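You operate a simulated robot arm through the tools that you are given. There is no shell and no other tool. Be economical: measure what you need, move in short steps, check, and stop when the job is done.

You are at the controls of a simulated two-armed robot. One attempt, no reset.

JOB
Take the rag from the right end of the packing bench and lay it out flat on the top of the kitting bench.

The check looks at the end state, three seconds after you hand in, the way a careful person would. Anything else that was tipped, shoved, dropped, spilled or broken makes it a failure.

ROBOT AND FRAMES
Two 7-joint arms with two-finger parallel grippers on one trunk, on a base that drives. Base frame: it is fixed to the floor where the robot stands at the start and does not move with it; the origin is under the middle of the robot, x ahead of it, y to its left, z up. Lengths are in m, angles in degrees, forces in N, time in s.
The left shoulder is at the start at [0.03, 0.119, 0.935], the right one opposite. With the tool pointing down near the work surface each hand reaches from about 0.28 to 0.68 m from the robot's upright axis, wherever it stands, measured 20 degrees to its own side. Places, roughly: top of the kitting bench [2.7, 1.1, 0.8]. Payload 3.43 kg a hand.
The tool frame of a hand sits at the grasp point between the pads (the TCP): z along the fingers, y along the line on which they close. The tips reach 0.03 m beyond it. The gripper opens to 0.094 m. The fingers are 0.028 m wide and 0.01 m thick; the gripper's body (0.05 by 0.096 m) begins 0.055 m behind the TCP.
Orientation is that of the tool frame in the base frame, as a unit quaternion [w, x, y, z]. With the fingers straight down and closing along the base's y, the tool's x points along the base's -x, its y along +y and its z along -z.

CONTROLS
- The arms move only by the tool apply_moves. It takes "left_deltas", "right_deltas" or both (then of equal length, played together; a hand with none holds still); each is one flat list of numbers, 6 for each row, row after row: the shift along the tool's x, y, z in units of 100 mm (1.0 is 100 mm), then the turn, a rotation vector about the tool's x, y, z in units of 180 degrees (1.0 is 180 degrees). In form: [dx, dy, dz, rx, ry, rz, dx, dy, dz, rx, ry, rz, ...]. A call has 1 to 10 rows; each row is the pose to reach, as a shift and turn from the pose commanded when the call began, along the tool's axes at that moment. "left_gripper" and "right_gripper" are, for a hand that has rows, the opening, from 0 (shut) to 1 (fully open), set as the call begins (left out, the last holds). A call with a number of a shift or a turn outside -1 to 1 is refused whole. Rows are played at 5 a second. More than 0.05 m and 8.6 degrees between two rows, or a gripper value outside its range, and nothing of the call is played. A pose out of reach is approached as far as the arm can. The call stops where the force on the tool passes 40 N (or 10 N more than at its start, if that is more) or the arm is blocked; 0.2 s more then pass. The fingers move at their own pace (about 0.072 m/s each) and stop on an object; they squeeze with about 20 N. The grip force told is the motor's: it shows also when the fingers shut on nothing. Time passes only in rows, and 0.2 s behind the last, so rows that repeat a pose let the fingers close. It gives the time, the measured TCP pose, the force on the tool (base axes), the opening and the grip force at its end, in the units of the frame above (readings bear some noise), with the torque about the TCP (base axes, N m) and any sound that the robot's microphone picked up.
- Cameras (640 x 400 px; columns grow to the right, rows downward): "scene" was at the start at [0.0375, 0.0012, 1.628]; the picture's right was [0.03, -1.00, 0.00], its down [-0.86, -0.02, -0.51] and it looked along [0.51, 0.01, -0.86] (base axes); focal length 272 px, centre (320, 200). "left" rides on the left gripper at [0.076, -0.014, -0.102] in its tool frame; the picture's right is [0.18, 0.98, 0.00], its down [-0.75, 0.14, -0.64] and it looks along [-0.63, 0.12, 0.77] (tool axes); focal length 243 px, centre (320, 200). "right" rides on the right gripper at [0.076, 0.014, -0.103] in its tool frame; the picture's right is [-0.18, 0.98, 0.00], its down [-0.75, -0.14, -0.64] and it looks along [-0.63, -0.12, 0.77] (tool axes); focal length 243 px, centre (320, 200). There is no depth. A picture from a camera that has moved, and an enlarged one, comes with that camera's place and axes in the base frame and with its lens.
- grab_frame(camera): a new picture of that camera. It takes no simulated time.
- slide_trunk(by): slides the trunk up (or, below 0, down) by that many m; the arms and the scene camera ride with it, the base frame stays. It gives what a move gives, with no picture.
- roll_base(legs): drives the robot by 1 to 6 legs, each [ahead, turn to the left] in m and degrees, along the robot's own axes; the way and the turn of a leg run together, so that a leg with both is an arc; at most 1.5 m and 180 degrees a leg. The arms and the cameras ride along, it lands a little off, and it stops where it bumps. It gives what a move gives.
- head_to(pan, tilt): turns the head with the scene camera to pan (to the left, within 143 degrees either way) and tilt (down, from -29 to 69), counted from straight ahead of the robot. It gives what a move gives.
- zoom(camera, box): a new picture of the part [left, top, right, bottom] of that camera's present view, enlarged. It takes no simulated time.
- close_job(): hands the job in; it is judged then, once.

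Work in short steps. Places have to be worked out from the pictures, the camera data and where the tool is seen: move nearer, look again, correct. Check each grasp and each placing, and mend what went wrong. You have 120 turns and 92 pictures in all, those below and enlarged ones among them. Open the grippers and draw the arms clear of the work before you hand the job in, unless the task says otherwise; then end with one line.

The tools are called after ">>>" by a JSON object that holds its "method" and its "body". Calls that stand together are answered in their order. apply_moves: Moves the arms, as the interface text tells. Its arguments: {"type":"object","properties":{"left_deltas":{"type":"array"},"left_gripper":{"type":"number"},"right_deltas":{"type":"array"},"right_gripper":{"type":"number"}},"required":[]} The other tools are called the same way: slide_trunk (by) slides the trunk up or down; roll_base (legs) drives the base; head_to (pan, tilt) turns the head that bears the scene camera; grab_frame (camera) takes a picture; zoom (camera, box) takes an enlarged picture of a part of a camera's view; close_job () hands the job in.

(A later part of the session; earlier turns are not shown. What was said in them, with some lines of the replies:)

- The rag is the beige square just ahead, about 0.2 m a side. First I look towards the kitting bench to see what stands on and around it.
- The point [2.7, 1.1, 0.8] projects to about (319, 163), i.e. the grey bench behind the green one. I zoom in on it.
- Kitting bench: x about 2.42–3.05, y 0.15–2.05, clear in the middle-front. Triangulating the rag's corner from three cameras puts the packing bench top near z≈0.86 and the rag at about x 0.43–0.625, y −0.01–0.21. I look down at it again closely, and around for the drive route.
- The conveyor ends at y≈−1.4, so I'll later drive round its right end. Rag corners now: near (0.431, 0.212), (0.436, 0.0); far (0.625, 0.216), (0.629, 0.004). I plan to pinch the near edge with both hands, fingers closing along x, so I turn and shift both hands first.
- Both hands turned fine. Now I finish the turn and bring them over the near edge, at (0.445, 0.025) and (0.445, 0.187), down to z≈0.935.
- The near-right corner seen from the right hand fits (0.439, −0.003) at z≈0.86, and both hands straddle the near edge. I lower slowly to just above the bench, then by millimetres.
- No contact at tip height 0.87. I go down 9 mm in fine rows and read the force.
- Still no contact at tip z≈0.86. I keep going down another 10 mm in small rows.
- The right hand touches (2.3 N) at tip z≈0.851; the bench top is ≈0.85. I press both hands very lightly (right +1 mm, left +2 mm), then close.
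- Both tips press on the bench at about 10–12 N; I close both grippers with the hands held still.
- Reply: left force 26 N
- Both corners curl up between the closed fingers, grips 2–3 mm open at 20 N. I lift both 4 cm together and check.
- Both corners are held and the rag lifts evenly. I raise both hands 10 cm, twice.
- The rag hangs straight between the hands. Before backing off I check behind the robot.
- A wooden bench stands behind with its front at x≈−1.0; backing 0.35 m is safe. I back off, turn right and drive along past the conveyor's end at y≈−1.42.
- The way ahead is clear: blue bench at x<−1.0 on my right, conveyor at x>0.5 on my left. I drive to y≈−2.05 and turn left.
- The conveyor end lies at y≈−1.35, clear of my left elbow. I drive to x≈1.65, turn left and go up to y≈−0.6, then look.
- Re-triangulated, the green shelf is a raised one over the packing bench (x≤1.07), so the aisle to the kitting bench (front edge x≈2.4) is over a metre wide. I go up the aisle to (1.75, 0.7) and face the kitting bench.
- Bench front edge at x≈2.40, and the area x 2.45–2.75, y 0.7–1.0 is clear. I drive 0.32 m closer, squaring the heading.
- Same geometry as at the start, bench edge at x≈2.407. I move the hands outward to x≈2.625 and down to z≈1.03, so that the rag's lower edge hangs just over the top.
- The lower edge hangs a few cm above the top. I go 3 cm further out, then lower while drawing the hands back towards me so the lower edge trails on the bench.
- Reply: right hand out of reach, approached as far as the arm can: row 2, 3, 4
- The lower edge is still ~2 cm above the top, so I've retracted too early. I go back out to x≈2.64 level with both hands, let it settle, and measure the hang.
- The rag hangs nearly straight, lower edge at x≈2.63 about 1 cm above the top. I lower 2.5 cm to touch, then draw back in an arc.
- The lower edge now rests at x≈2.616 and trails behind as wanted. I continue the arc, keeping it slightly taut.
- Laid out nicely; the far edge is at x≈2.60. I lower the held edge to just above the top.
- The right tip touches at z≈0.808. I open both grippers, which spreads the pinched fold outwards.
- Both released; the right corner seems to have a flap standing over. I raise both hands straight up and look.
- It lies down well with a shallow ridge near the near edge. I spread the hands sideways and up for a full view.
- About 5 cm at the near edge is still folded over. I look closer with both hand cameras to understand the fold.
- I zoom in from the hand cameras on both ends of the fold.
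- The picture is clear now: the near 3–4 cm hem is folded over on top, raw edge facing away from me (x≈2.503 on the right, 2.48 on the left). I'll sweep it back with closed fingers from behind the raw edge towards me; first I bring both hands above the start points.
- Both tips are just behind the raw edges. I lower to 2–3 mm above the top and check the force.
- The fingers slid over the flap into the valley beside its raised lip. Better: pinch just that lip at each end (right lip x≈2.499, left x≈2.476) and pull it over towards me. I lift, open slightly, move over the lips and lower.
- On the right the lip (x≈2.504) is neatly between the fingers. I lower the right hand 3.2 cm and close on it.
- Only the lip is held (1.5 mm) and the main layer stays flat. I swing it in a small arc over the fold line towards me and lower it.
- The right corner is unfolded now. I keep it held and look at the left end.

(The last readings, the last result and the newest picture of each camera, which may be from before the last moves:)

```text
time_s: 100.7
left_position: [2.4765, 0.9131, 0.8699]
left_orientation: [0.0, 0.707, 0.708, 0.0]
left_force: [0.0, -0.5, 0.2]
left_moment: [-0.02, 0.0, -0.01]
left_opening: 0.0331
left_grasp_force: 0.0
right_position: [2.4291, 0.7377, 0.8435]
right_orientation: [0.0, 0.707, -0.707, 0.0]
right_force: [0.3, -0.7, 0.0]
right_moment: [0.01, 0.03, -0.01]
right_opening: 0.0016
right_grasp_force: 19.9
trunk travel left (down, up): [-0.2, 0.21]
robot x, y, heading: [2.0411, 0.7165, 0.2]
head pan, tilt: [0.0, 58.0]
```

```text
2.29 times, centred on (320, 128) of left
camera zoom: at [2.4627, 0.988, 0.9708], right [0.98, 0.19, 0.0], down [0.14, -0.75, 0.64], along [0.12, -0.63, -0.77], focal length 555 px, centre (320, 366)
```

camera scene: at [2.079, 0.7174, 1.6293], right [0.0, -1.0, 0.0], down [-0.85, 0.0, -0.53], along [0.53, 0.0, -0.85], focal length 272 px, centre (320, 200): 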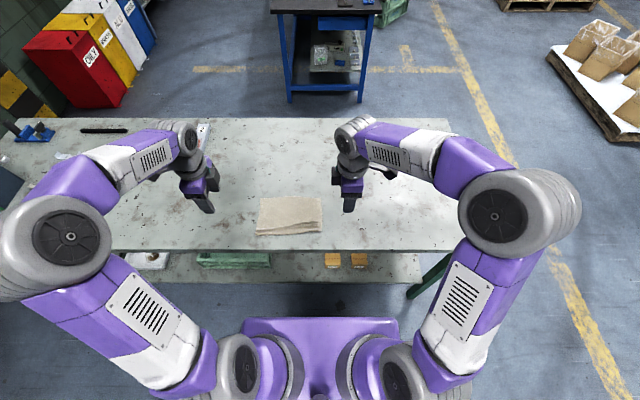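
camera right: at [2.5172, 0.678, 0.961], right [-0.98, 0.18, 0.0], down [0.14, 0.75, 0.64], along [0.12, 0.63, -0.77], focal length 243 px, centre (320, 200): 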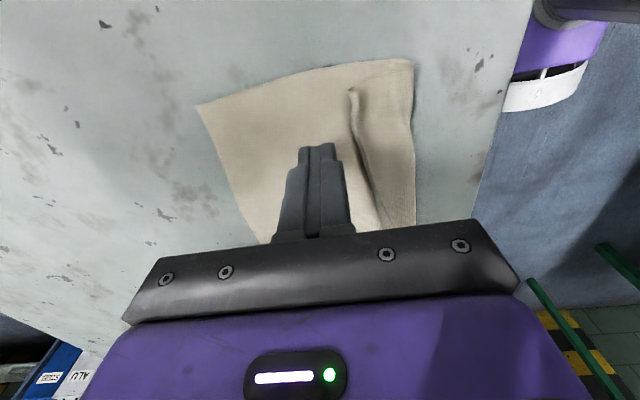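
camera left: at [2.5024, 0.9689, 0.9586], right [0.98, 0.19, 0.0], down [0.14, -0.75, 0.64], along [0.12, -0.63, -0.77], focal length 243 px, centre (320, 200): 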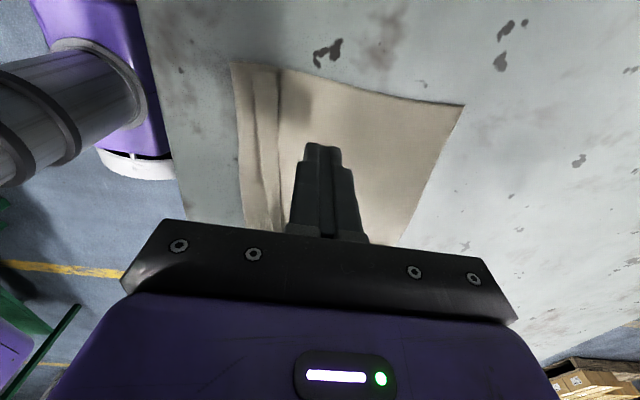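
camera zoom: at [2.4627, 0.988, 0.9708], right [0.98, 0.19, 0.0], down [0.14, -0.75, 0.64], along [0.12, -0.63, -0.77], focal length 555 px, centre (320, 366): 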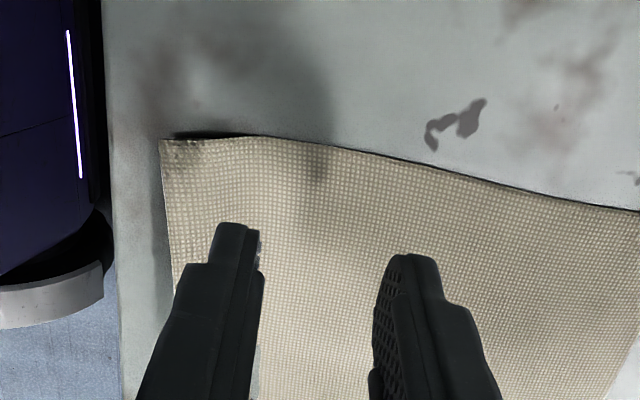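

The left end has unfolded by itself as well. I lower the right hand 4 mm, open it partly and look.

>>> {"method": "apply_moves", "body": {"right_deltas": [0, 0.03, 0.04, 0, 0, 0, 0, 0.03, 0.04, 0, 0, 0]}}

>>> {"method": "apply_moves", "body": {"right_deltas": [0, 0, 0, 0, 0, 0, 0, 0, 0, 0, 0, 0, 0, 0, 0, 0, 0, 0], "right_gripper": 0.35}}

>>> {"method": "zoom", "body": {"camera": "right", "box": [150, 20, 470, 220]}}

```text
time_s: 101.3
left_position: [2.4765, 0.9125, 0.87]
left_orientation: [0.0, 0.706, 0.708, 0.0]
left_force: [-0.2, -0.2, -0.6]
left_moment: [0.0, 0.0, 0.01]
left_opening: 0.033
left_grasp_force: 0.1
right_position: [2.4261, 0.7368, 0.8387]
right_orientation: [0.0, 0.708, -0.706, 0.0]
right_force: [-0.1, -0.1, 0.4]
right_moment: [0.04, 0.05, -0.05]
right_opening: 0.0016
right_grasp_force: 20.4
trunk travel left (down, up): [-0.2, 0.21]
robot x, y, heading: [2.0412, 0.7166, 0.2]
head pan, tilt: [0.0, 58.0]
```

```text
time_s: 102.1
left_position: [2.4771, 0.9112, 0.8701]
left_orientation: [-0.001, 0.706, 0.708, 0.0]
left_force: [0.0, 0.5, 0.8]
left_moment: [0.0, 0.03, 0.0]
left_opening: 0.0333
left_grasp_force: 0.0
right_position: [2.4255, 0.7366, 0.839]
right_orientation: [0.0, 0.708, -0.706, 0.0]
right_force: [-0.1, 0.5, -0.1]
right_moment: [-0.02, 0.02, 0.0]
right_opening: 0.0327
right_grasp_force: 0.1
trunk travel left (down, up): [-0.2, 0.21]
robot x, y, heading: [2.0408, 0.7154, 0.2]
head pan, tilt: [0.0, 58.0]
```

```text
2.00 times, centred on (310, 120) of right
camera zoom: at [2.4114, 0.6607, 0.9417], right [-0.98, 0.18, 0.0], down [0.14, 0.75, 0.64], along [0.12, 0.63, -0.77], focal length 485 px, centre (340, 360)
```

zoom: 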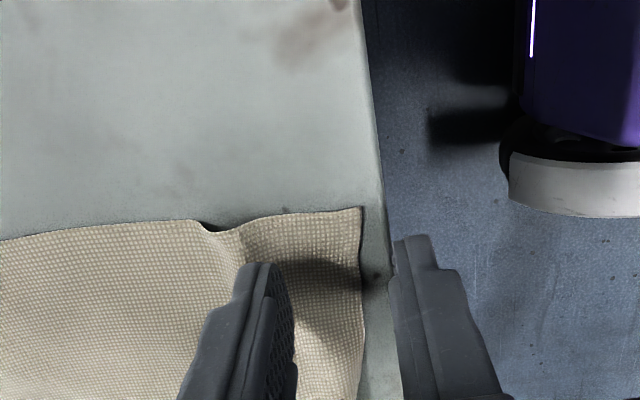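

It lies outward with a small hump behind the finger. I raise both hands and clear the view.

>>> {"method": "apply_moves", "body": {"right_deltas": [0, 0, -0.3, 0, 0, 0, 0, 0, -0.65, 0, 0, 0, 0.4, 0, -1.0, 0, 0, 0, 0.8, 0, -1.0, 0, 0, 0, 1.0, 0, -1.0, 0, 0, 0], "left_deltas": [0, 0, -0.3, 0, 0, 0, 0, 0, -0.65, 0, 0, 0, 0.4, 0, -1.0, 0, 0, 0, 0.8, 0, -1.0, 0, 0, 0, 1.0, 0, -1.0, 0, 0, 0]}}

>>> {"method": "zoom", "body": {"camera": "scene", "box": [235, 180, 345, 249]}}

>>> {"method": "zoom", "body": {"camera": "right", "box": [200, 50, 440, 200]}}

>>> {"method": "zoom", "body": {"camera": "left", "box": [200, 50, 440, 200]}}

```text
refused: row 3 steps farther than a row can; nothing moved
```

```text
5.80 times, centred on (290, 214) of scene
camera zoom: at [2.0796, 0.7176, 1.6292], right [0.0, -1.0, 0.0], down [-0.85, 0.0, -0.53], along [0.53, 0.0, -0.85], focal length 1576 px, centre (494, 116)
```

zoom: 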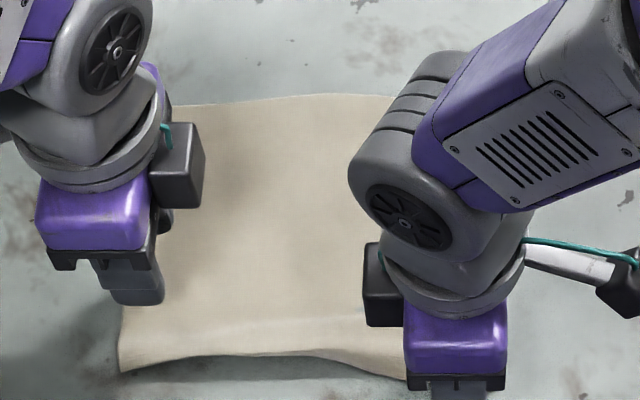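

```text
2.67 times, centred on (320, 125) of right
camera zoom: at [2.4114, 0.6607, 0.9417], right [-0.98, 0.18, 0.0], down [0.14, 0.75, 0.64], along [0.12, 0.63, -0.77], focal length 647 px, centre (320, 400)
```

zoom: 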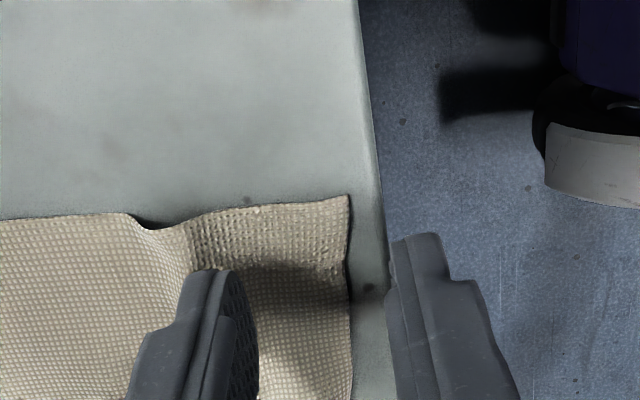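

```text
2.67 times, centred on (320, 125) of left
camera zoom: at [2.4626, 0.988, 0.9709], right [0.98, 0.19, 0.0], down [0.14, -0.75, 0.64], along [0.12, -0.63, -0.77], focal length 647 px, centre (320, 400)
```

zoom: 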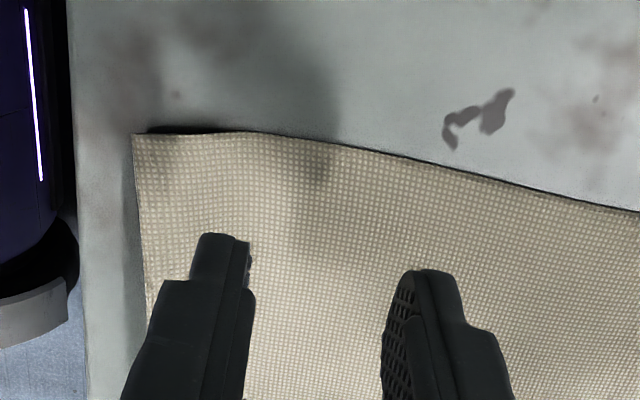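

Nothing moved, as one row stepped too far; I repeat with smaller steps.

>>> {"method": "apply_moves", "body": {"right_deltas": [0, 0, -0.3, 0, 0, 0, 0, 0, -0.65, 0, 0, 0, 0, 0, -1.0, 0, 0, 0, 0.4, 0, -1.0, 0, 0, 0, 0.7, 0, -1.0, 0, 0, 0, 1.0, 0, -1.0, 0, 0, 0], "left_deltas": [0, 0, -0.3, 0, 0, 0, 0, 0, -0.65, 0, 0, 0, 0, 0, -1.0, 0, 0, 0, 0.4, 0, -1.0, 0, 0, 0, 0.7, 0, -1.0, 0, 0, 0, 1.0, 0, -1.0, 0, 0, 0]}}

>>> {"method": "zoom", "body": {"camera": "scene", "box": [235, 180, 345, 249]}}

>>> {"method": "zoom", "body": {"camera": "right", "box": [220, 110, 380, 210]}}

```text
time_s: 103.5
left_position: [2.4751, 1.0107, 0.9701]
left_orientation: [0.0, 0.706, 0.708, -0.001]
left_force: [-0.5, -0.4, -0.3]
left_moment: [0.0, -0.02, -0.02]
left_opening: 0.0328
left_grasp_force: 0.0
right_position: [2.4275, 0.636, 0.9376]
right_orientation: [0.0, 0.707, -0.707, 0.0]
right_force: [0.8, -0.3, -0.4]
right_moment: [0.02, 0.0, -0.01]
right_opening: 0.0331
right_grasp_force: 0.0
trunk travel left (down, up): [-0.2, 0.21]
robot x, y, heading: [2.0423, 0.7221, 0.4]
head pan, tilt: [0.0, 58.0]
```

```text
5.80 times, centred on (290, 214) of scene
camera zoom: at [2.0796, 0.7175, 1.6292], right [0.0, -1.0, 0.0], down [-0.85, 0.0, -0.53], along [0.53, 0.0, -0.85], focal length 1576 px, centre (494, 116)
```

zoom: 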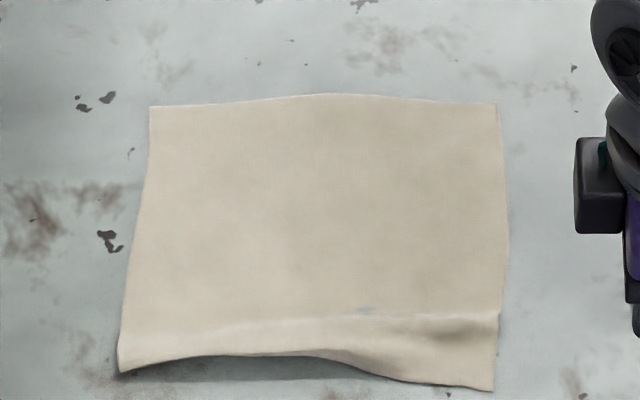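

```text
4.00 times, centred on (300, 160) of right
camera zoom: at [2.4125, 0.5599, 1.0408], right [-0.98, 0.18, 0.0], down [0.14, 0.75, 0.64], along [0.12, 0.63, -0.77], focal length 970 px, centre (400, 360)
```

zoom: 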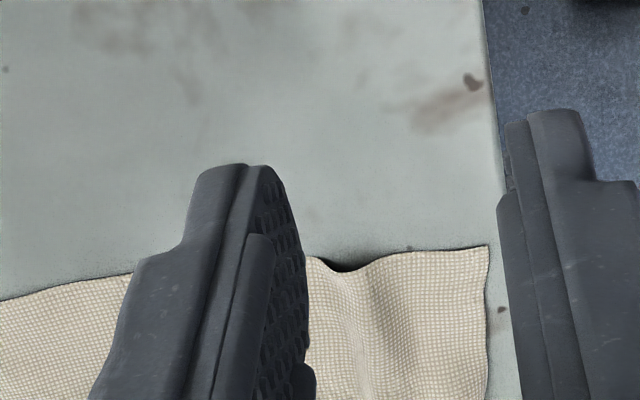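

Now the rag is fully spread, with a low hump near the front right and a slightly raised near edge. I'll press closed fingertips near the far edge and drag it gently away from me to pull it taut and off the bench rim.

>>> {"method": "apply_moves", "body": {"right_deltas": [-0.25, -0.25, 0, 0, 0, 0, -0.5, -0.5, 0, 0, 0, 0, -0.75, -0.75, 0, 0, 0, 0, -1.0, -1.0, 0, 0, 0, 0], "left_deltas": [-0.25, 0.22, 0.08, 0, 0, 0, -0.5, 0.45, 0.16, 0, 0, 0, -0.75, 0.68, 0.24, 0, 0, 0, -1.0, 0.9, 0.32, 0, 0, 0], "right_gripper": 0, "left_gripper": 0}}

>>> {"method": "apply_moves", "body": {"right_deltas": [-0.15, -0.3, 0, 0, 0, 0, -0.29, -0.575, 0, 0, 0, 0, -0.29, -0.575, 0.4, 0, 0, 0, -0.29, -0.575, 0.8, 0, 0, 0, -0.29, -0.575, 0.92, 0, 0, 0], "left_deltas": [-0.13, 0.1, 0, 0, 0, 0, -0.26, 0.2, 0, 0, 0, 0, -0.26, 0.2, 0.4, 0, 0, 0, -0.26, 0.2, 0.8, 0, 0, 0, -0.26, 0.2, 0.92, 0, 0, 0]}}

>>> {"method": "grab_frame", "body": {"camera": "right"}}

>>> {"method": "grab_frame", "body": {"camera": "left"}}

```text
time_s: 104.5
left_position: [2.5657, 0.9117, 0.938]
left_orientation: [0.0, 0.706, 0.708, -0.001]
left_force: [-0.2, 0.2, 0.0]
left_moment: [0.02, -0.01, 0.01]
left_opening: 0.0
left_grasp_force: 19.8
right_position: [2.526, 0.7378, 0.9403]
right_orientation: [0.0, 0.708, -0.706, 0.0]
right_force: [0.1, -0.4, 0.6]
right_moment: [0.0, 0.01, 0.0]
right_opening: 0.0002
right_grasp_force: 19.6
trunk travel left (down, up): [-0.2, 0.21]
robot x, y, heading: [2.0412, 0.7161, -0.0]
head pan, tilt: [0.0, 58.0]
```

```text
time_s: 105.7
left_position: [2.5859, 0.8852, 0.8462]
left_orientation: [0.0, 0.707, 0.707, 0.002]
left_force: [-0.1, 0.4, 0.0]
left_moment: [0.02, 0.0, 0.01]
left_opening: 0.0001
left_grasp_force: 19.5
right_position: [2.583, 0.7663, 0.8466]
right_orientation: [0.0, -0.707, 0.708, -0.001]
right_force: [-0.4, 1.0, -0.6]
right_moment: [-0.04, -0.01, 0.02]
right_opening: 0.0001
right_grasp_force: 20.3
trunk travel left (down, up): [-0.2, 0.21]
robot x, y, heading: [2.0395, 0.715, 0.2]
head pan, tilt: [0.0, 58.0]
```

```text
20 pictures are left
camera right: at [2.5678, 0.6889, 0.9489], right [-0.98, 0.18, 0.0], down [0.14, 0.75, 0.64], along [0.12, 0.63, -0.77], focal length 243 px, centre (320, 200)
```

right: 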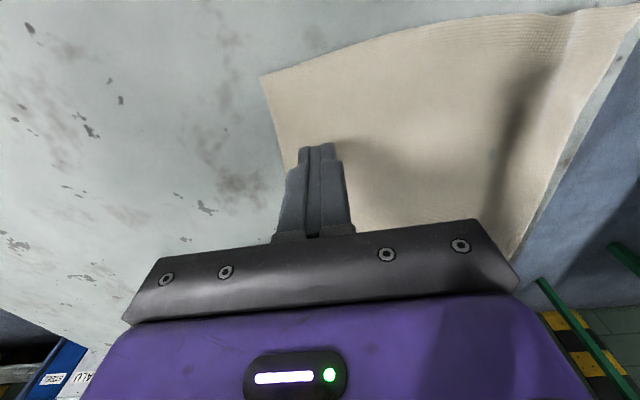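

```text
19 pictures are left
camera left: at [2.5721, 0.9616, 0.947], right [0.98, 0.19, 0.0], down [0.14, -0.75, 0.64], along [0.12, -0.63, -0.77], focal length 243 px, centre (320, 200)
```

left: 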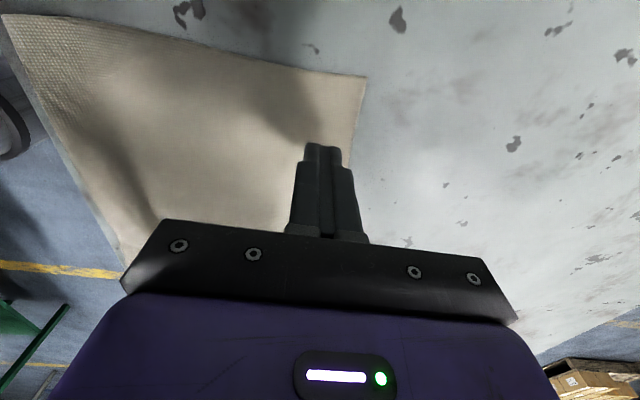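

Both tips stand over the far margin of the rag. I press down by small steps and read the force.

>>> {"method": "apply_moves", "body": {"right_deltas": [0, 0, 0.05, 0, 0, 0, 0, 0, 0.09, 0, 0, 0, 0, 0, 0.1, 0, 0, 0], "left_deltas": [0, 0, 0.05, 0, 0, 0, 0, 0, 0.09, 0, 0, 0, 0, 0, 0.1, 0, 0, 0]}}

```text
time_s: 106.5
left_position: [2.5868, 0.8867, 0.8359]
left_orientation: [0.0, 0.706, 0.708, 0.0]
left_force: [0.8, 0.3, 0.3]
left_moment: [0.06, -0.01, -0.03]
left_opening: 0.0
left_grasp_force: 19.8
right_position: [2.5833, 0.7676, 0.8362]
right_orientation: [0.0, 0.708, -0.707, 0.0]
right_force: [-0.2, 0.0, -1.1]
right_moment: [-0.02, -0.02, 0.01]
right_opening: 0.0
right_grasp_force: 20.4
trunk travel left (down, up): [-0.2, 0.21]
robot x, y, heading: [2.0424, 0.7171, 0.1]
head pan, tilt: [0.0, 58.0]
```

No contact yet at tip 0.806; I go 6 mm further in 1–2 mm rows.

>>> {"method": "apply_moves", "body": {"right_deltas": [0, 0, 0.02, 0, 0, 0, 0, 0, 0.03, 0, 0, 0, 0, 0, 0.04, 0, 0, 0, 0, 0, 0.05, 0, 0, 0], "left_deltas": [0, 0, 0.02, 0, 0, 0, 0, 0, 0.03, 0, 0, 0, 0, 0, 0.04, 0, 0, 0, 0, 0, 0.05, 0, 0, 0]}}

```text
time_s: 107.5
left_position: [2.5858, 0.8853, 0.8318]
left_orientation: [0.001, 0.706, 0.708, 0.0]
left_force: [-0.2, 0.3, -0.7]
left_moment: [-0.01, 0.04, -0.02]
left_opening: 0.0002
left_grasp_force: 20.3
right_position: [2.5823, 0.7675, 0.8322]
right_orientation: [0.0, 0.708, -0.706, 0.0]
right_force: [-0.1, 0.2, -0.9]
right_moment: [0.02, 0.0, 0.0]
right_opening: 0.0
right_grasp_force: 20.3
trunk travel left (down, up): [-0.2, 0.21]
robot x, y, heading: [2.0398, 0.7157, 0.1]
head pan, tilt: [0.0, 58.0]
```

Still free at tip 0.802; 3 mm more.

>>> {"method": "apply_moves", "body": {"right_deltas": [0, 0, 0.01, 0, 0, 0, 0, 0, 0.02, 0, 0, 0, 0, 0, 0.03, 0, 0, 0], "left_deltas": [0, 0, 0.01, 0, 0, 0, 0, 0, 0.02, 0, 0, 0, 0, 0, 0.03, 0, 0, 0]}}

```text
time_s: 108.3
left_position: [2.586, 0.8856, 0.8307]
left_orientation: [0.002, 0.706, 0.708, 0.002]
left_force: [0.3, 1.0, 10.5]
left_moment: [0.06, -0.04, -0.01]
left_opening: 0.0
left_grasp_force: 19.7
right_position: [2.5833, 0.7668, 0.8314]
right_orientation: [-0.001, 0.708, -0.706, 0.001]
right_force: [-1.7, -1.2, 12.9]
right_moment: [-0.08, 0.04, 0.0]
right_opening: 0.0
right_grasp_force: 19.8
trunk travel left (down, up): [-0.2, 0.21]
robot x, y, heading: [2.0396, 0.7164, 0.3]
head pan, tilt: [0.0, 58.0]
```

Contact at 10–13 N (bench top z≈0.80). I slide both fingertips 2.5 cm away from me.

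>>> {"method": "apply_moves", "body": {"right_deltas": [0, -0.05, 0, 0, 0, 0, 0, -0.1, 0, 0, 0, 0, 0, -0.15, 0, 0, 0, 0, 0, -0.2, 0, 0, 0, 0, 0, -0.25, 0, 0, 0, 0], "left_deltas": [0, 0.05, 0, 0, 0, 0, 0, 0.1, 0, 0, 0, 0, 0, 0.15, 0, 0, 0, 0, 0, 0.2, 0, 0, 0, 0, 0, 0.25, 0, 0, 0, 0]}}

>>> {"method": "zoom", "body": {"camera": "scene", "box": [235, 180, 345, 249]}}

```text
time_s: 109.5
left_position: [2.6097, 0.8871, 0.8297]
left_orientation: [0.002, 0.706, 0.708, 0.002]
left_force: [-2.8, 1.3, 17.8]
left_moment: [0.02, 0.09, 0.03]
left_opening: 0.0004
left_grasp_force: 19.8
right_position: [2.6068, 0.7663, 0.8323]
right_orientation: [-0.001, 0.708, -0.707, 0.0]
right_force: [-3.5, 0.9, 17.1]
right_moment: [0.01, 0.1, 0.03]
right_opening: 0.0
right_grasp_force: 20.0
trunk travel left (down, up): [-0.2, 0.21]
robot x, y, heading: [2.0383, 0.716, 0.3]
head pan, tilt: [0.0, 58.0]
```

```text
5.80 times, centred on (290, 214) of scene
camera zoom: at [2.0751, 0.717, 1.6295], right [0.0, -1.0, 0.0], down [-0.85, 0.0, -0.53], along [0.53, 0.0, -0.85], focal length 1576 px, centre (494, 116)
```

zoom: 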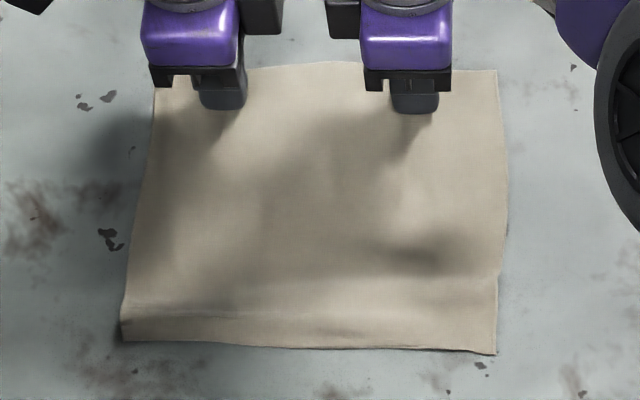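

It slid cleanly: near edge now well inside, the front flat and straight. I raise both hands and spread them to look.

>>> {"method": "apply_moves", "body": {"right_deltas": [0, 0, -0.3, 0, 0, 0, 0, 0, -0.65, 0, 0, 0, 0, 0, -1.0, 0, 0, 0, 0.35, 0, -1.0, 0, 0, 0, 0.7, 0, -1.0, 0, 0, 0], "left_deltas": [0, 0, -0.3, 0, 0, 0, 0, 0, -0.65, 0, 0, 0, 0, 0, -1.0, 0, 0, 0, 0.35, 0, -1.0, 0, 0, 0, 0.7, 0, -1.0, 0, 0, 0]}}

>>> {"method": "zoom", "body": {"camera": "scene", "box": [235, 180, 345, 249]}}

>>> {"method": "grab_frame", "body": {"camera": "left"}}

```text
time_s: 110.7
left_position: [2.6086, 0.9559, 0.93]
left_orientation: [0.0, 0.706, 0.708, 0.0]
left_force: [0.5, 0.4, -0.4]
left_moment: [0.0, 0.01, -0.03]
left_opening: 0.0
left_grasp_force: 20.4
right_position: [2.6089, 0.6982, 0.9275]
right_orientation: [0.0, 0.708, -0.706, 0.0]
right_force: [0.0, 0.1, 0.6]
right_moment: [-0.02, 0.0, 0.02]
right_opening: 0.0
right_grasp_force: 19.8
trunk travel left (down, up): [-0.2, 0.21]
robot x, y, heading: [2.0449, 0.7173, 0.1]
head pan, tilt: [0.0, 58.0]
```

```text
5.80 times, centred on (290, 214) of scene
camera zoom: at [2.0791, 0.7176, 1.6292], right [0.0, -1.0, 0.0], down [-0.85, 0.0, -0.53], along [0.53, 0.0, -0.85], focal length 1576 px, centre (494, 116)
```

zoom: 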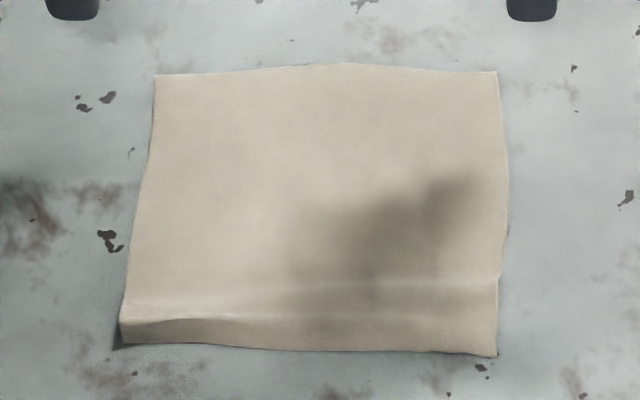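

```text
16 pictures are left
camera left: at [2.5949, 1.0317, 1.0298], right [0.98, 0.19, 0.0], down [0.14, -0.75, 0.64], along [0.12, -0.63, -0.77], focal length 243 px, centre (320, 200)
```

left: 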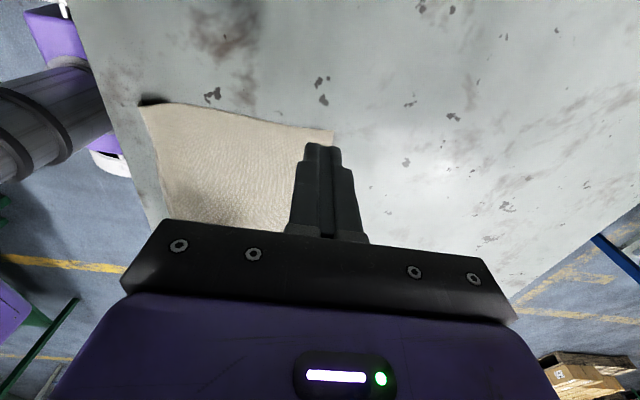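

It's nearly flat, with a low ridge along the front edge, mainly at the left. I iron it outward: fingertips just above the surface, sweeping from x≈2.51 towards the near edge.

>>> {"method": "apply_moves", "body": {"right_deltas": [-0.12, 0.25, 0, 0, 0, 0, -0.25, 0.5, 0, 0, 0, 0, -0.37, 0.75, 0, 0, 0, 0, -0.5, 1.0, 0, 0, 0, 0, -0.5, 1.0, 0.4, 0, 0, 0, -0.5, 1.0, 0.8, 0, 0, 0, -0.5, 1.0, 0.945, 0, 0, 0], "left_deltas": [-0.12, -0.25, 0, 0, 0, 0, -0.24, -0.5, 0, 0, 0, 0, -0.36, -0.75, 0, 0, 0, 0, -0.48, -1.0, 0, 0, 0, 0, -0.48, -1.0, 0.4, 0, 0, 0, -0.48, -1.0, 0.8, 0, 0, 0, -0.48, -1.0, 0.97, 0, 0, 0]}}

>>> {"method": "apply_moves", "body": {"right_deltas": [0, 0.1, 0, 0, 0, 0, 0, 0.2, 0, 0, 0, 0, 0, 0.3, 0, 0, 0, 0, 0, 0.4, 0, 0, 0, 0, 0, 0.5, 0, 0, 0, 0, 0, 0.6, 0, 0, 0, 0, 0, 0.7, 0, 0, 0, 0], "left_deltas": [0, -0.1, 0, 0, 0, 0, 0, -0.2, 0, 0, 0, 0, 0, -0.3, 0, 0, 0, 0, 0, -0.4, 0, 0, 0, 0, 0, -0.5, 0, 0, 0, 0, 0, -0.6, 0, 0, 0, 0, 0, -0.7, 0, 0, 0, 0]}}

>>> {"method": "zoom", "body": {"camera": "left", "box": [160, 30, 480, 230]}}

```text
time_s: 112.3
left_position: [2.5104, 0.9072, 0.8321]
left_orientation: [0.001, 0.706, 0.708, 0.001]
left_force: [0.0, 0.6, -0.1]
left_moment: [0.01, 0.01, 0.01]
left_opening: 0.0001
left_grasp_force: 19.7
right_position: [2.5075, 0.7458, 0.8337]
right_orientation: [-0.001, 0.707, -0.707, 0.0]
right_force: [0.1, -0.1, -0.1]
right_moment: [-0.02, -0.03, -0.03]
right_opening: 0.0
right_grasp_force: 19.8
trunk travel left (down, up): [-0.2, 0.21]
robot x, y, heading: [2.0393, 0.721, 0.2]
head pan, tilt: [0.0, 58.0]
```

```text
time_s: 113.9
left_position: [2.4409, 0.9063, 0.8326]
left_orientation: [0.0, 0.706, 0.708, 0.001]
left_force: [1.2, 1.5, -0.7]
left_moment: [0.04, -0.02, -0.04]
left_opening: 0.0
left_grasp_force: 20.0
right_position: [2.4381, 0.7473, 0.8326]
right_orientation: [0.001, 0.708, -0.707, 0.001]
right_force: [1.7, 0.2, 0.1]
right_moment: [-0.04, -0.02, -0.01]
right_opening: 0.0
right_grasp_force: 19.9
trunk travel left (down, up): [-0.2, 0.21]
robot x, y, heading: [2.0402, 0.7226, 0.2]
head pan, tilt: [0.0, 58.0]
```

```text
2.00 times, centred on (320, 130) of left
camera zoom: at [2.4272, 0.9826, 0.9333], right [0.98, 0.19, 0.0], down [0.14, -0.75, 0.64], along [0.12, -0.63, -0.77], focal length 485 px, centre (320, 340)
```

zoom: 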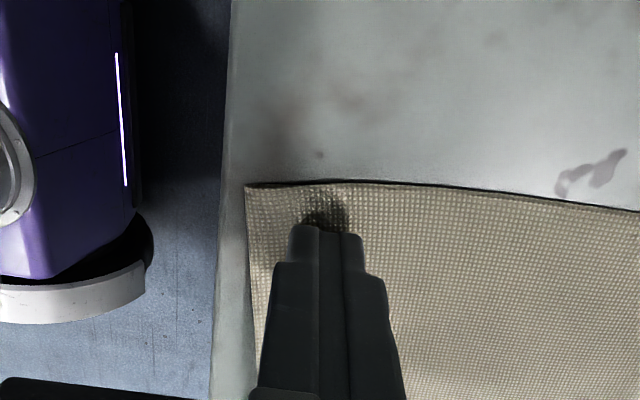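

Ironed flat at the left corner, though the near edge has come to x≈2.417. I raise and spread the hands and look at the whole.

>>> {"method": "apply_moves", "body": {"right_deltas": [0, 0, -0.3, 0, 0, 0, 0, 0, -0.65, 0, 0, 0, 0, 0, -1.0, 0, 0, 0, 0.35, 0, -1.0, 0, 0, 0, 0.7, 0, -1.0, 0, 0, 0, 1.0, 0, -1.0, 0, 0, 0], "left_deltas": [0, 0, -0.3, 0, 0, 0, 0, 0, -0.65, 0, 0, 0, 0, 0, -1.0, 0, 0, 0, 0.35, 0, -1.0, 0, 0, 0, 0.7, 0, -1.0, 0, 0, 0, 1.0, 0, -1.0, 0, 0, 0]}}

>>> {"method": "zoom", "body": {"camera": "scene", "box": [225, 180, 353, 260]}}

```text
time_s: 115.3
left_position: [2.4428, 1.0095, 0.9295]
left_orientation: [0.001, 0.707, 0.707, 0.0]
left_force: [1.2, -0.1, -0.5]
left_moment: [-0.03, 0.02, -0.04]
left_opening: 0.0
left_grasp_force: 20.1
right_position: [2.4397, 0.6463, 0.9335]
right_orientation: [0.0, 0.708, -0.707, 0.0]
right_force: [-0.5, 0.1, 0.6]
right_moment: [0.0, -0.02, 0.01]
right_opening: 0.0
right_grasp_force: 20.1
trunk travel left (down, up): [-0.2, 0.21]
robot x, y, heading: [2.042, 0.7228, 0.2]
head pan, tilt: [0.0, 58.0]
```

```text
5.00 times, centred on (289, 220) of scene
camera zoom: at [2.0797, 0.7176, 1.6292], right [0.0, -1.0, 0.0], down [-0.85, 0.0, -0.53], along [0.53, 0.0, -0.85], focal length 1360 px, centre (475, 100)
```

zoom: 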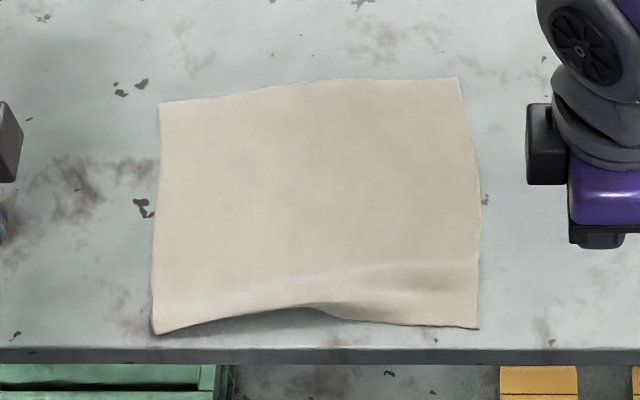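

Flat except the middle of the near edge, which bows up slightly. I iron the middle (y≈0.83) with the left hand in the same way.

>>> {"method": "apply_moves", "body": {"left_deltas": [-0.33, 0.2, 0, 0, 0, 0, -0.67, 0.4, 0, 0, 0, 0, -1.0, 0.6, 0, 0, 0, 0]}}

>>> {"method": "apply_moves", "body": {"left_deltas": [-0.4, 0, 0, 0, 0, 0, -0.8, 0, 0, 0, 0, 0, -0.8, 0, 0.4, 0, 0, 0, -0.8, 0, 0.8, 0, 0, 0, -0.8, 0, 0.97, 0, 0, 0, -0.8, -0.15, 0.97, 0, 0, 0, -0.8, -0.3, 0.97, 0, 0, 0, -0.8, -0.45, 0.97, 0, 0, 0, -0.8, -0.6, 0.97, 0, 0, 0, -0.8, -0.7, 0.97, 0, 0, 0]}}

>>> {"method": "apply_moves", "body": {"left_deltas": [0, 0, -0.35, 0, 0, 0, 0, 0.1, -0.7, 0, 0, 0, 0, 0.4, -1.0, 0, 0, 0, 0.4, 0.7, -1.0, 0, 0, 0, 0.6, 1.0, -1.0, 0, 0, 0]}}

>>> {"method": "zoom", "body": {"camera": "scene", "box": [225, 180, 353, 260]}}

```text
time_s: 116.1
left_position: [2.5006, 0.9073, 0.9309]
left_orientation: [0.0, 0.707, 0.708, 0.001]
left_force: [-0.4, -0.2, 0.9]
left_moment: [-0.03, 0.01, 0.03]
left_opening: 0.0
left_grasp_force: 20.1
right_position: [2.4391, 0.6449, 0.9323]
right_orientation: [0.0, 0.708, -0.707, 0.0]
right_force: [0.9, -0.4, 0.8]
right_moment: [0.03, 0.03, 0.04]
right_opening: 0.0
right_grasp_force: 19.9
trunk travel left (down, up): [-0.2, 0.21]
robot x, y, heading: [2.0418, 0.7172, 0.2]
head pan, tilt: [0.0, 58.0]
```

```text
time_s: 118.3
left_position: [2.4312, 0.8282, 0.8358]
left_orientation: [0.001, 0.706, 0.708, 0.001]
left_force: [0.5, 0.6, -0.1]
left_moment: [0.01, 0.03, 0.01]
left_opening: 0.0001
left_grasp_force: 20.0
right_position: [2.439, 0.6454, 0.9334]
right_orientation: [0.0, 0.708, -0.707, -0.001]
right_force: [0.5, -0.3, 0.4]
right_moment: [0.03, -0.01, 0.0]
right_opening: 0.0
right_grasp_force: 20.3
trunk travel left (down, up): [-0.2, 0.21]
robot x, y, heading: [2.038, 0.715, 0.4]
head pan, tilt: [0.0, 58.0]
```

```text
time_s: 119.5
left_position: [2.53, 0.8876, 0.9372]
left_orientation: [0.0, 0.706, 0.708, 0.0]
left_force: [-0.4, 0.0, 0.0]
left_moment: [0.01, -0.03, 0.0]
left_opening: 0.0
left_grasp_force: 20.8
right_position: [2.4382, 0.6454, 0.9351]
right_orientation: [0.0, 0.707, -0.707, 0.0]
right_force: [-0.1, -0.2, 0.3]
right_moment: [0.0, 0.02, 0.01]
right_opening: 0.0
right_grasp_force: 20.2
trunk travel left (down, up): [-0.2, 0.21]
robot x, y, heading: [2.0414, 0.7166, 0.2]
head pan, tilt: [0.0, 58.0]
```

```text
5.00 times, centred on (289, 220) of scene
camera zoom: at [2.0804, 0.7173, 1.6292], right [0.0, -1.0, 0.0], down [-0.85, 0.0, -0.53], along [0.53, 0.0, -0.85], focal length 1360 px, centre (475, 100)
```

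zoom: 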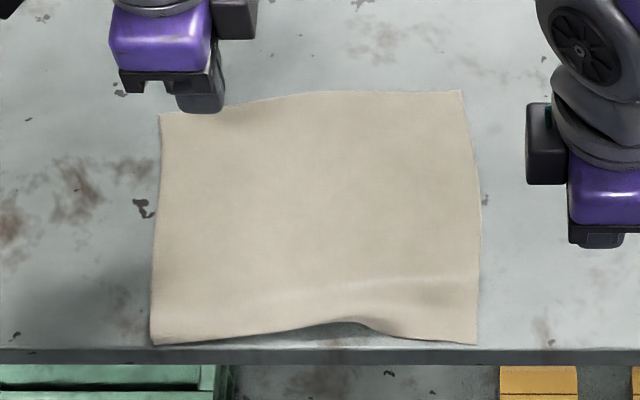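

The middle is lower but the rag moved towards the rim. I press near its far edge with both hands again and slide the whole rag back by about 4 cm, which also stretches it.

>>> {"method": "apply_moves", "body": {"right_deltas": [-0.25, -0.25, 0, 0, 0, 0, -0.5, -0.5, 0, 0, 0, 0, -0.75, -0.75, 0, 0, 0, 0, -1.0, -1.0, 0, 0, 0, 0], "left_deltas": [0.05, 0.15, 0, 0, 0, 0, 0.05, 0.3, 0, 0, 0, 0, 0.05, 0.45, 0, 0, 0, 0, 0.05, 0.45, 0, 0, 0, 0]}}

>>> {"method": "apply_moves", "body": {"right_deltas": [-0.1, -0.2, 0, 0, 0, 0, -0.2, -0.37, 0, 0, 0, 0, -0.2, -0.37, 0.4, 0, 0, 0, -0.2, -0.37, 0.8, 0, 0, 0, -0.2, -0.37, 0.98, 0, 0, 0], "left_deltas": [0, 0, 0, 0, 0, 0, 0, 0, 0.2, 0, 0, 0, 0, 0, 0.5, 0, 0, 0, 0, 0, 0.8, 0, 0, 0, 0, 0, 1.0, 0, 0, 0]}}

>>> {"method": "apply_moves", "body": {"right_deltas": [0, 0, 0.03, 0, 0, 0, 0, 0, 0.05, 0, 0, 0, 0, 0, 0.065, 0, 0, 0], "left_deltas": [0, 0, 0.03, 0, 0, 0, 0, 0, 0.05, 0, 0, 0, 0, 0, 0.07, 0, 0, 0]}}

```text
time_s: 120.5
left_position: [2.5746, 0.895, 0.9358]
left_orientation: [-0.001, 0.707, 0.708, 0.0]
left_force: [0.2, 0.0, -0.2]
left_moment: [0.0, -0.07, -0.04]
left_opening: 0.0
left_grasp_force: 20.3
right_position: [2.5375, 0.7467, 0.9362]
right_orientation: [0.0, 0.708, -0.707, -0.001]
right_force: [-0.1, -0.3, -0.8]
right_moment: [0.02, -0.01, -0.02]
right_opening: 0.0001
right_grasp_force: 19.7
trunk travel left (down, up): [-0.2, 0.21]
robot x, y, heading: [2.0427, 0.7155, 0.1]
head pan, tilt: [0.0, 58.0]
```

```text
time_s: 121.7
left_position: [2.577, 0.8935, 0.8336]
left_orientation: [0.0, 0.706, 0.708, 0.0]
left_force: [0.1, -0.8, 0.4]
left_moment: [0.04, -0.02, -0.03]
left_opening: 0.0
left_grasp_force: 19.6
right_position: [2.5747, 0.7682, 0.8364]
right_orientation: [0.0, 0.708, -0.707, 0.0]
right_force: [0.3, 0.3, 0.6]
right_moment: [0.03, 0.01, -0.03]
right_opening: 0.0
right_grasp_force: 20.2
trunk travel left (down, up): [-0.2, 0.21]
robot x, y, heading: [2.0387, 0.7189, 0.1]
head pan, tilt: [0.0, 58.0]
```

```text
time_s: 122.5
left_position: [2.5765, 0.8922, 0.8307]
left_orientation: [0.002, 0.706, 0.708, 0.003]
left_force: [-2.9, 0.4, 26.7]
left_moment: [0.09, 0.03, 0.02]
left_opening: 0.0
left_grasp_force: 20.2
right_position: [2.5748, 0.7671, 0.8302]
right_orientation: [-0.002, 0.708, -0.706, 0.001]
right_force: [0.3, 1.5, 3.5]
right_moment: [0.02, -0.02, 0.02]
right_opening: 0.0001
right_grasp_force: 20.3
trunk travel left (down, up): [-0.2, 0.21]
robot x, y, heading: [2.0427, 0.7188, 0.2]
head pan, tilt: [0.0, 58.0]
```

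Left presses 27 N, right 3.5 N. I even that out (left up 1.5 mm, right down 1 mm) and slide 4 cm away.

>>> {"method": "apply_moves", "body": {"right_deltas": [0, 0, 0.01, 0, 0, 0, 0, -0.06, 0.01, 0, 0, 0, 0, -0.12, 0.01, 0, 0, 0, 0, -0.18, 0.01, 0, 0, 0, 0, -0.24, 0.01, 0, 0, 0, 0, -0.3, 0.01, 0, 0, 0, 0, -0.35, 0.01, 0, 0, 0, 0, -0.4, 0.01, 0, 0, 0], "left_deltas": [0, 0, -0.015, 0, 0, 0, 0, 0.06, -0.015, 0, 0, 0, 0, 0.12, -0.015, 0, 0, 0, 0, 0.18, -0.015, 0, 0, 0, 0, 0.24, -0.015, 0, 0, 0, 0, 0.3, -0.015, 0, 0, 0, 0, 0.36, -0.015, 0, 0, 0, 0, 0.42, -0.015, 0, 0, 0]}}

>>> {"method": "zoom", "body": {"camera": "scene", "box": [225, 170, 353, 250]}}

```text
time_s: 124.3
left_position: [2.6157, 0.8917, 0.8309]
left_orientation: [0.002, 0.706, 0.708, 0.001]
left_force: [-3.5, -0.9, 20.4]
left_moment: [0.04, 0.01, -0.01]
left_opening: 0.0
left_grasp_force: 19.6
right_position: [2.6145, 0.7673, 0.832]
right_orientation: [-0.002, 0.708, -0.706, 0.001]
right_force: [-3.7, 0.9, 13.9]
right_moment: [-0.02, 0.07, 0.0]
right_opening: 0.0001
right_grasp_force: 20.1
trunk travel left (down, up): [-0.2, 0.21]
robot x, y, heading: [2.0396, 0.7154, 0.1]
head pan, tilt: [0.0, 58.0]
```

```text
5.00 times, centred on (289, 210) of scene
camera zoom: at [2.075, 0.7169, 1.6295], right [0.0, -1.0, 0.0], down [-0.85, 0.0, -0.53], along [0.53, 0.0, -0.85], focal length 1360 px, centre (475, 150)
```

zoom: 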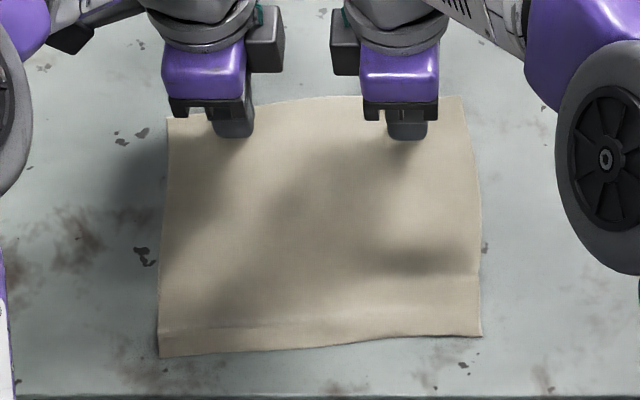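

The rag lies flat, squared and about 3 cm inside the rim. I raise the hands straight up, then draw them apart and open them.

>>> {"method": "apply_moves", "body": {"right_deltas": [0, 0, -0.3, 0, 0, 0, 0, 0, -0.65, 0, 0, 0, 0, 0, -1.0, 0, 0, 0], "left_deltas": [0, 0, -0.3, 0, 0, 0, 0, 0, -0.65, 0, 0, 0, 0, 0, -1.0, 0, 0, 0]}}

>>> {"method": "apply_moves", "body": {"right_deltas": [0.25, 0.1, -0.25, 0, 0, 0, 0.5, 0.3, -0.5, 0, 0, 0, 0.75, 0.5, -0.75, 0, 0, 0, 1.0, 0.7, -1.0, 0, 0, 0], "left_deltas": [0.25, -0.1, -0.25, 0, 0, 0, 0.5, -0.3, -0.5, 0, 0, 0, 0.75, -0.5, -0.75, 0, 0, 0, 1.0, -0.7, -1.0, 0, 0, 0], "right_gripper": 1, "left_gripper": 1}}

>>> {"method": "zoom", "body": {"camera": "scene", "box": [225, 170, 353, 250]}}

>>> {"method": "grab_frame", "body": {"camera": "left"}}

```text
time_s: 125.1
left_position: [2.615, 0.8938, 0.928]
left_orientation: [0.001, 0.706, 0.708, -0.001]
left_force: [0.2, 0.4, -0.2]
left_moment: [0.03, 0.0, 0.02]
left_opening: 0.0003
left_grasp_force: 20.2
right_position: [2.613, 0.7666, 0.9293]
right_orientation: [0.0, 0.708, -0.706, 0.0]
right_force: [0.0, -0.3, -0.5]
right_moment: [0.01, 0.02, -0.02]
right_opening: 0.0004
right_grasp_force: 19.7
trunk travel left (down, up): [-0.2, 0.21]
robot x, y, heading: [2.0417, 0.7197, -0.0]
head pan, tilt: [0.0, 58.0]
```

```text
time_s: 126.1
left_position: [2.5451, 0.9909, 1.0316]
left_orientation: [0.001, 0.706, 0.708, 0.0]
left_force: [0.2, 0.2, 0.8]
left_moment: [0.01, -0.03, 0.01]
left_opening: 0.0941
left_grasp_force: 0.0
right_position: [2.5435, 0.6689, 1.0271]
right_orientation: [-0.001, 0.708, -0.706, 0.001]
right_force: [-0.9, 0.4, 0.9]
right_moment: [-0.03, -0.01, -0.05]
right_opening: 0.0937
right_grasp_force: 0.1
trunk travel left (down, up): [-0.2, 0.21]
robot x, y, heading: [2.0416, 0.7176, 0.1]
head pan, tilt: [0.0, 58.0]
```

```text
5.00 times, centred on (289, 210) of scene
camera zoom: at [2.0776, 0.7174, 1.6293], right [0.0, -1.0, 0.0], down [-0.85, 0.0, -0.53], along [0.53, 0.0, -0.85], focal length 1360 px, centre (475, 150)
```

zoom: 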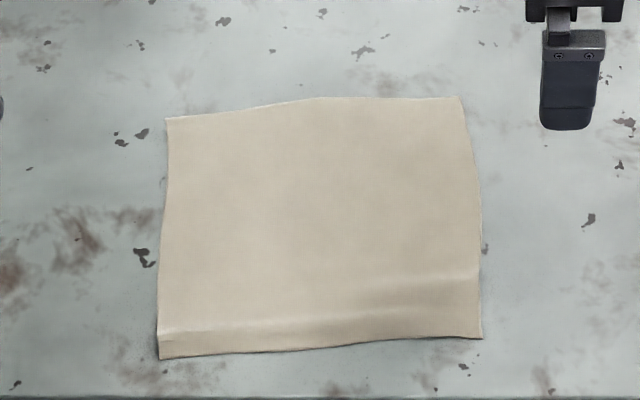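

```text
10 pictures are left
camera left: at [2.5312, 1.0669, 1.1318], right [0.98, 0.19, 0.0], down [0.14, -0.75, 0.64], along [0.12, -0.63, -0.77], focal length 243 px, centre (320, 200)
```

left: 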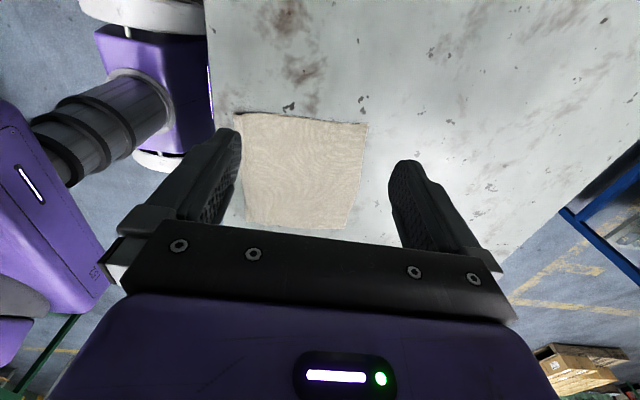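

The rag lies flat with only a faint wave, grippers open and clear. I roll back a little so the arms leave the bench and take one final look.

>>> {"method": "roll_base", "body": {"legs": [[-0.25, 0]]}}

>>> {"method": "grab_frame", "body": {"camera": "scene"}}

```text
time_s: 127.9
left_position: [2.2932, 0.9886, 1.0306]
left_orientation: [0.002, 0.708, 0.706, 0.001]
left_force: [0.2, 0.2, 0.6]
left_moment: [0.01, -0.04, 0.02]
left_opening: 0.0936
left_grasp_force: 0.0
right_position: [2.2922, 0.6673, 1.0282]
right_orientation: [0.0, -0.706, 0.709, -0.001]
right_force: [-0.8, 0.2, 0.8]
right_moment: [0.01, -0.02, 0.02]
right_opening: 0.094
right_grasp_force: 0.0
trunk travel left (down, up): [-0.2, 0.21]
robot x, y, heading: [1.7934, 0.7198, -0.2]
head pan, tilt: [0.0, 58.0]
```

```text
9 pictures are left
camera scene: at [1.8256, 0.7176, 1.6293], right [0.0, -1.0, 0.0], down [-0.85, 0.0, -0.53], along [0.53, 0.0, -0.85], focal length 272 px, centre (320, 200)
```

scene: 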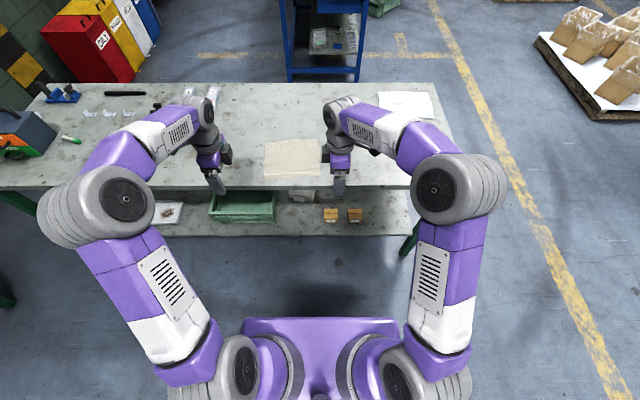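

The rag is flat on the kitting bench, the other objects look undisturbed, and the arms are clear with the grippers open. I hand in.

>>> {"method": "close_job", "body": {}}

```text
The job is handed in.
```

The rag from the packing bench is spread out on top of the kitting bench with only a faint wave left in it; I saw nothing else knocked or moved, and the job is handed in.
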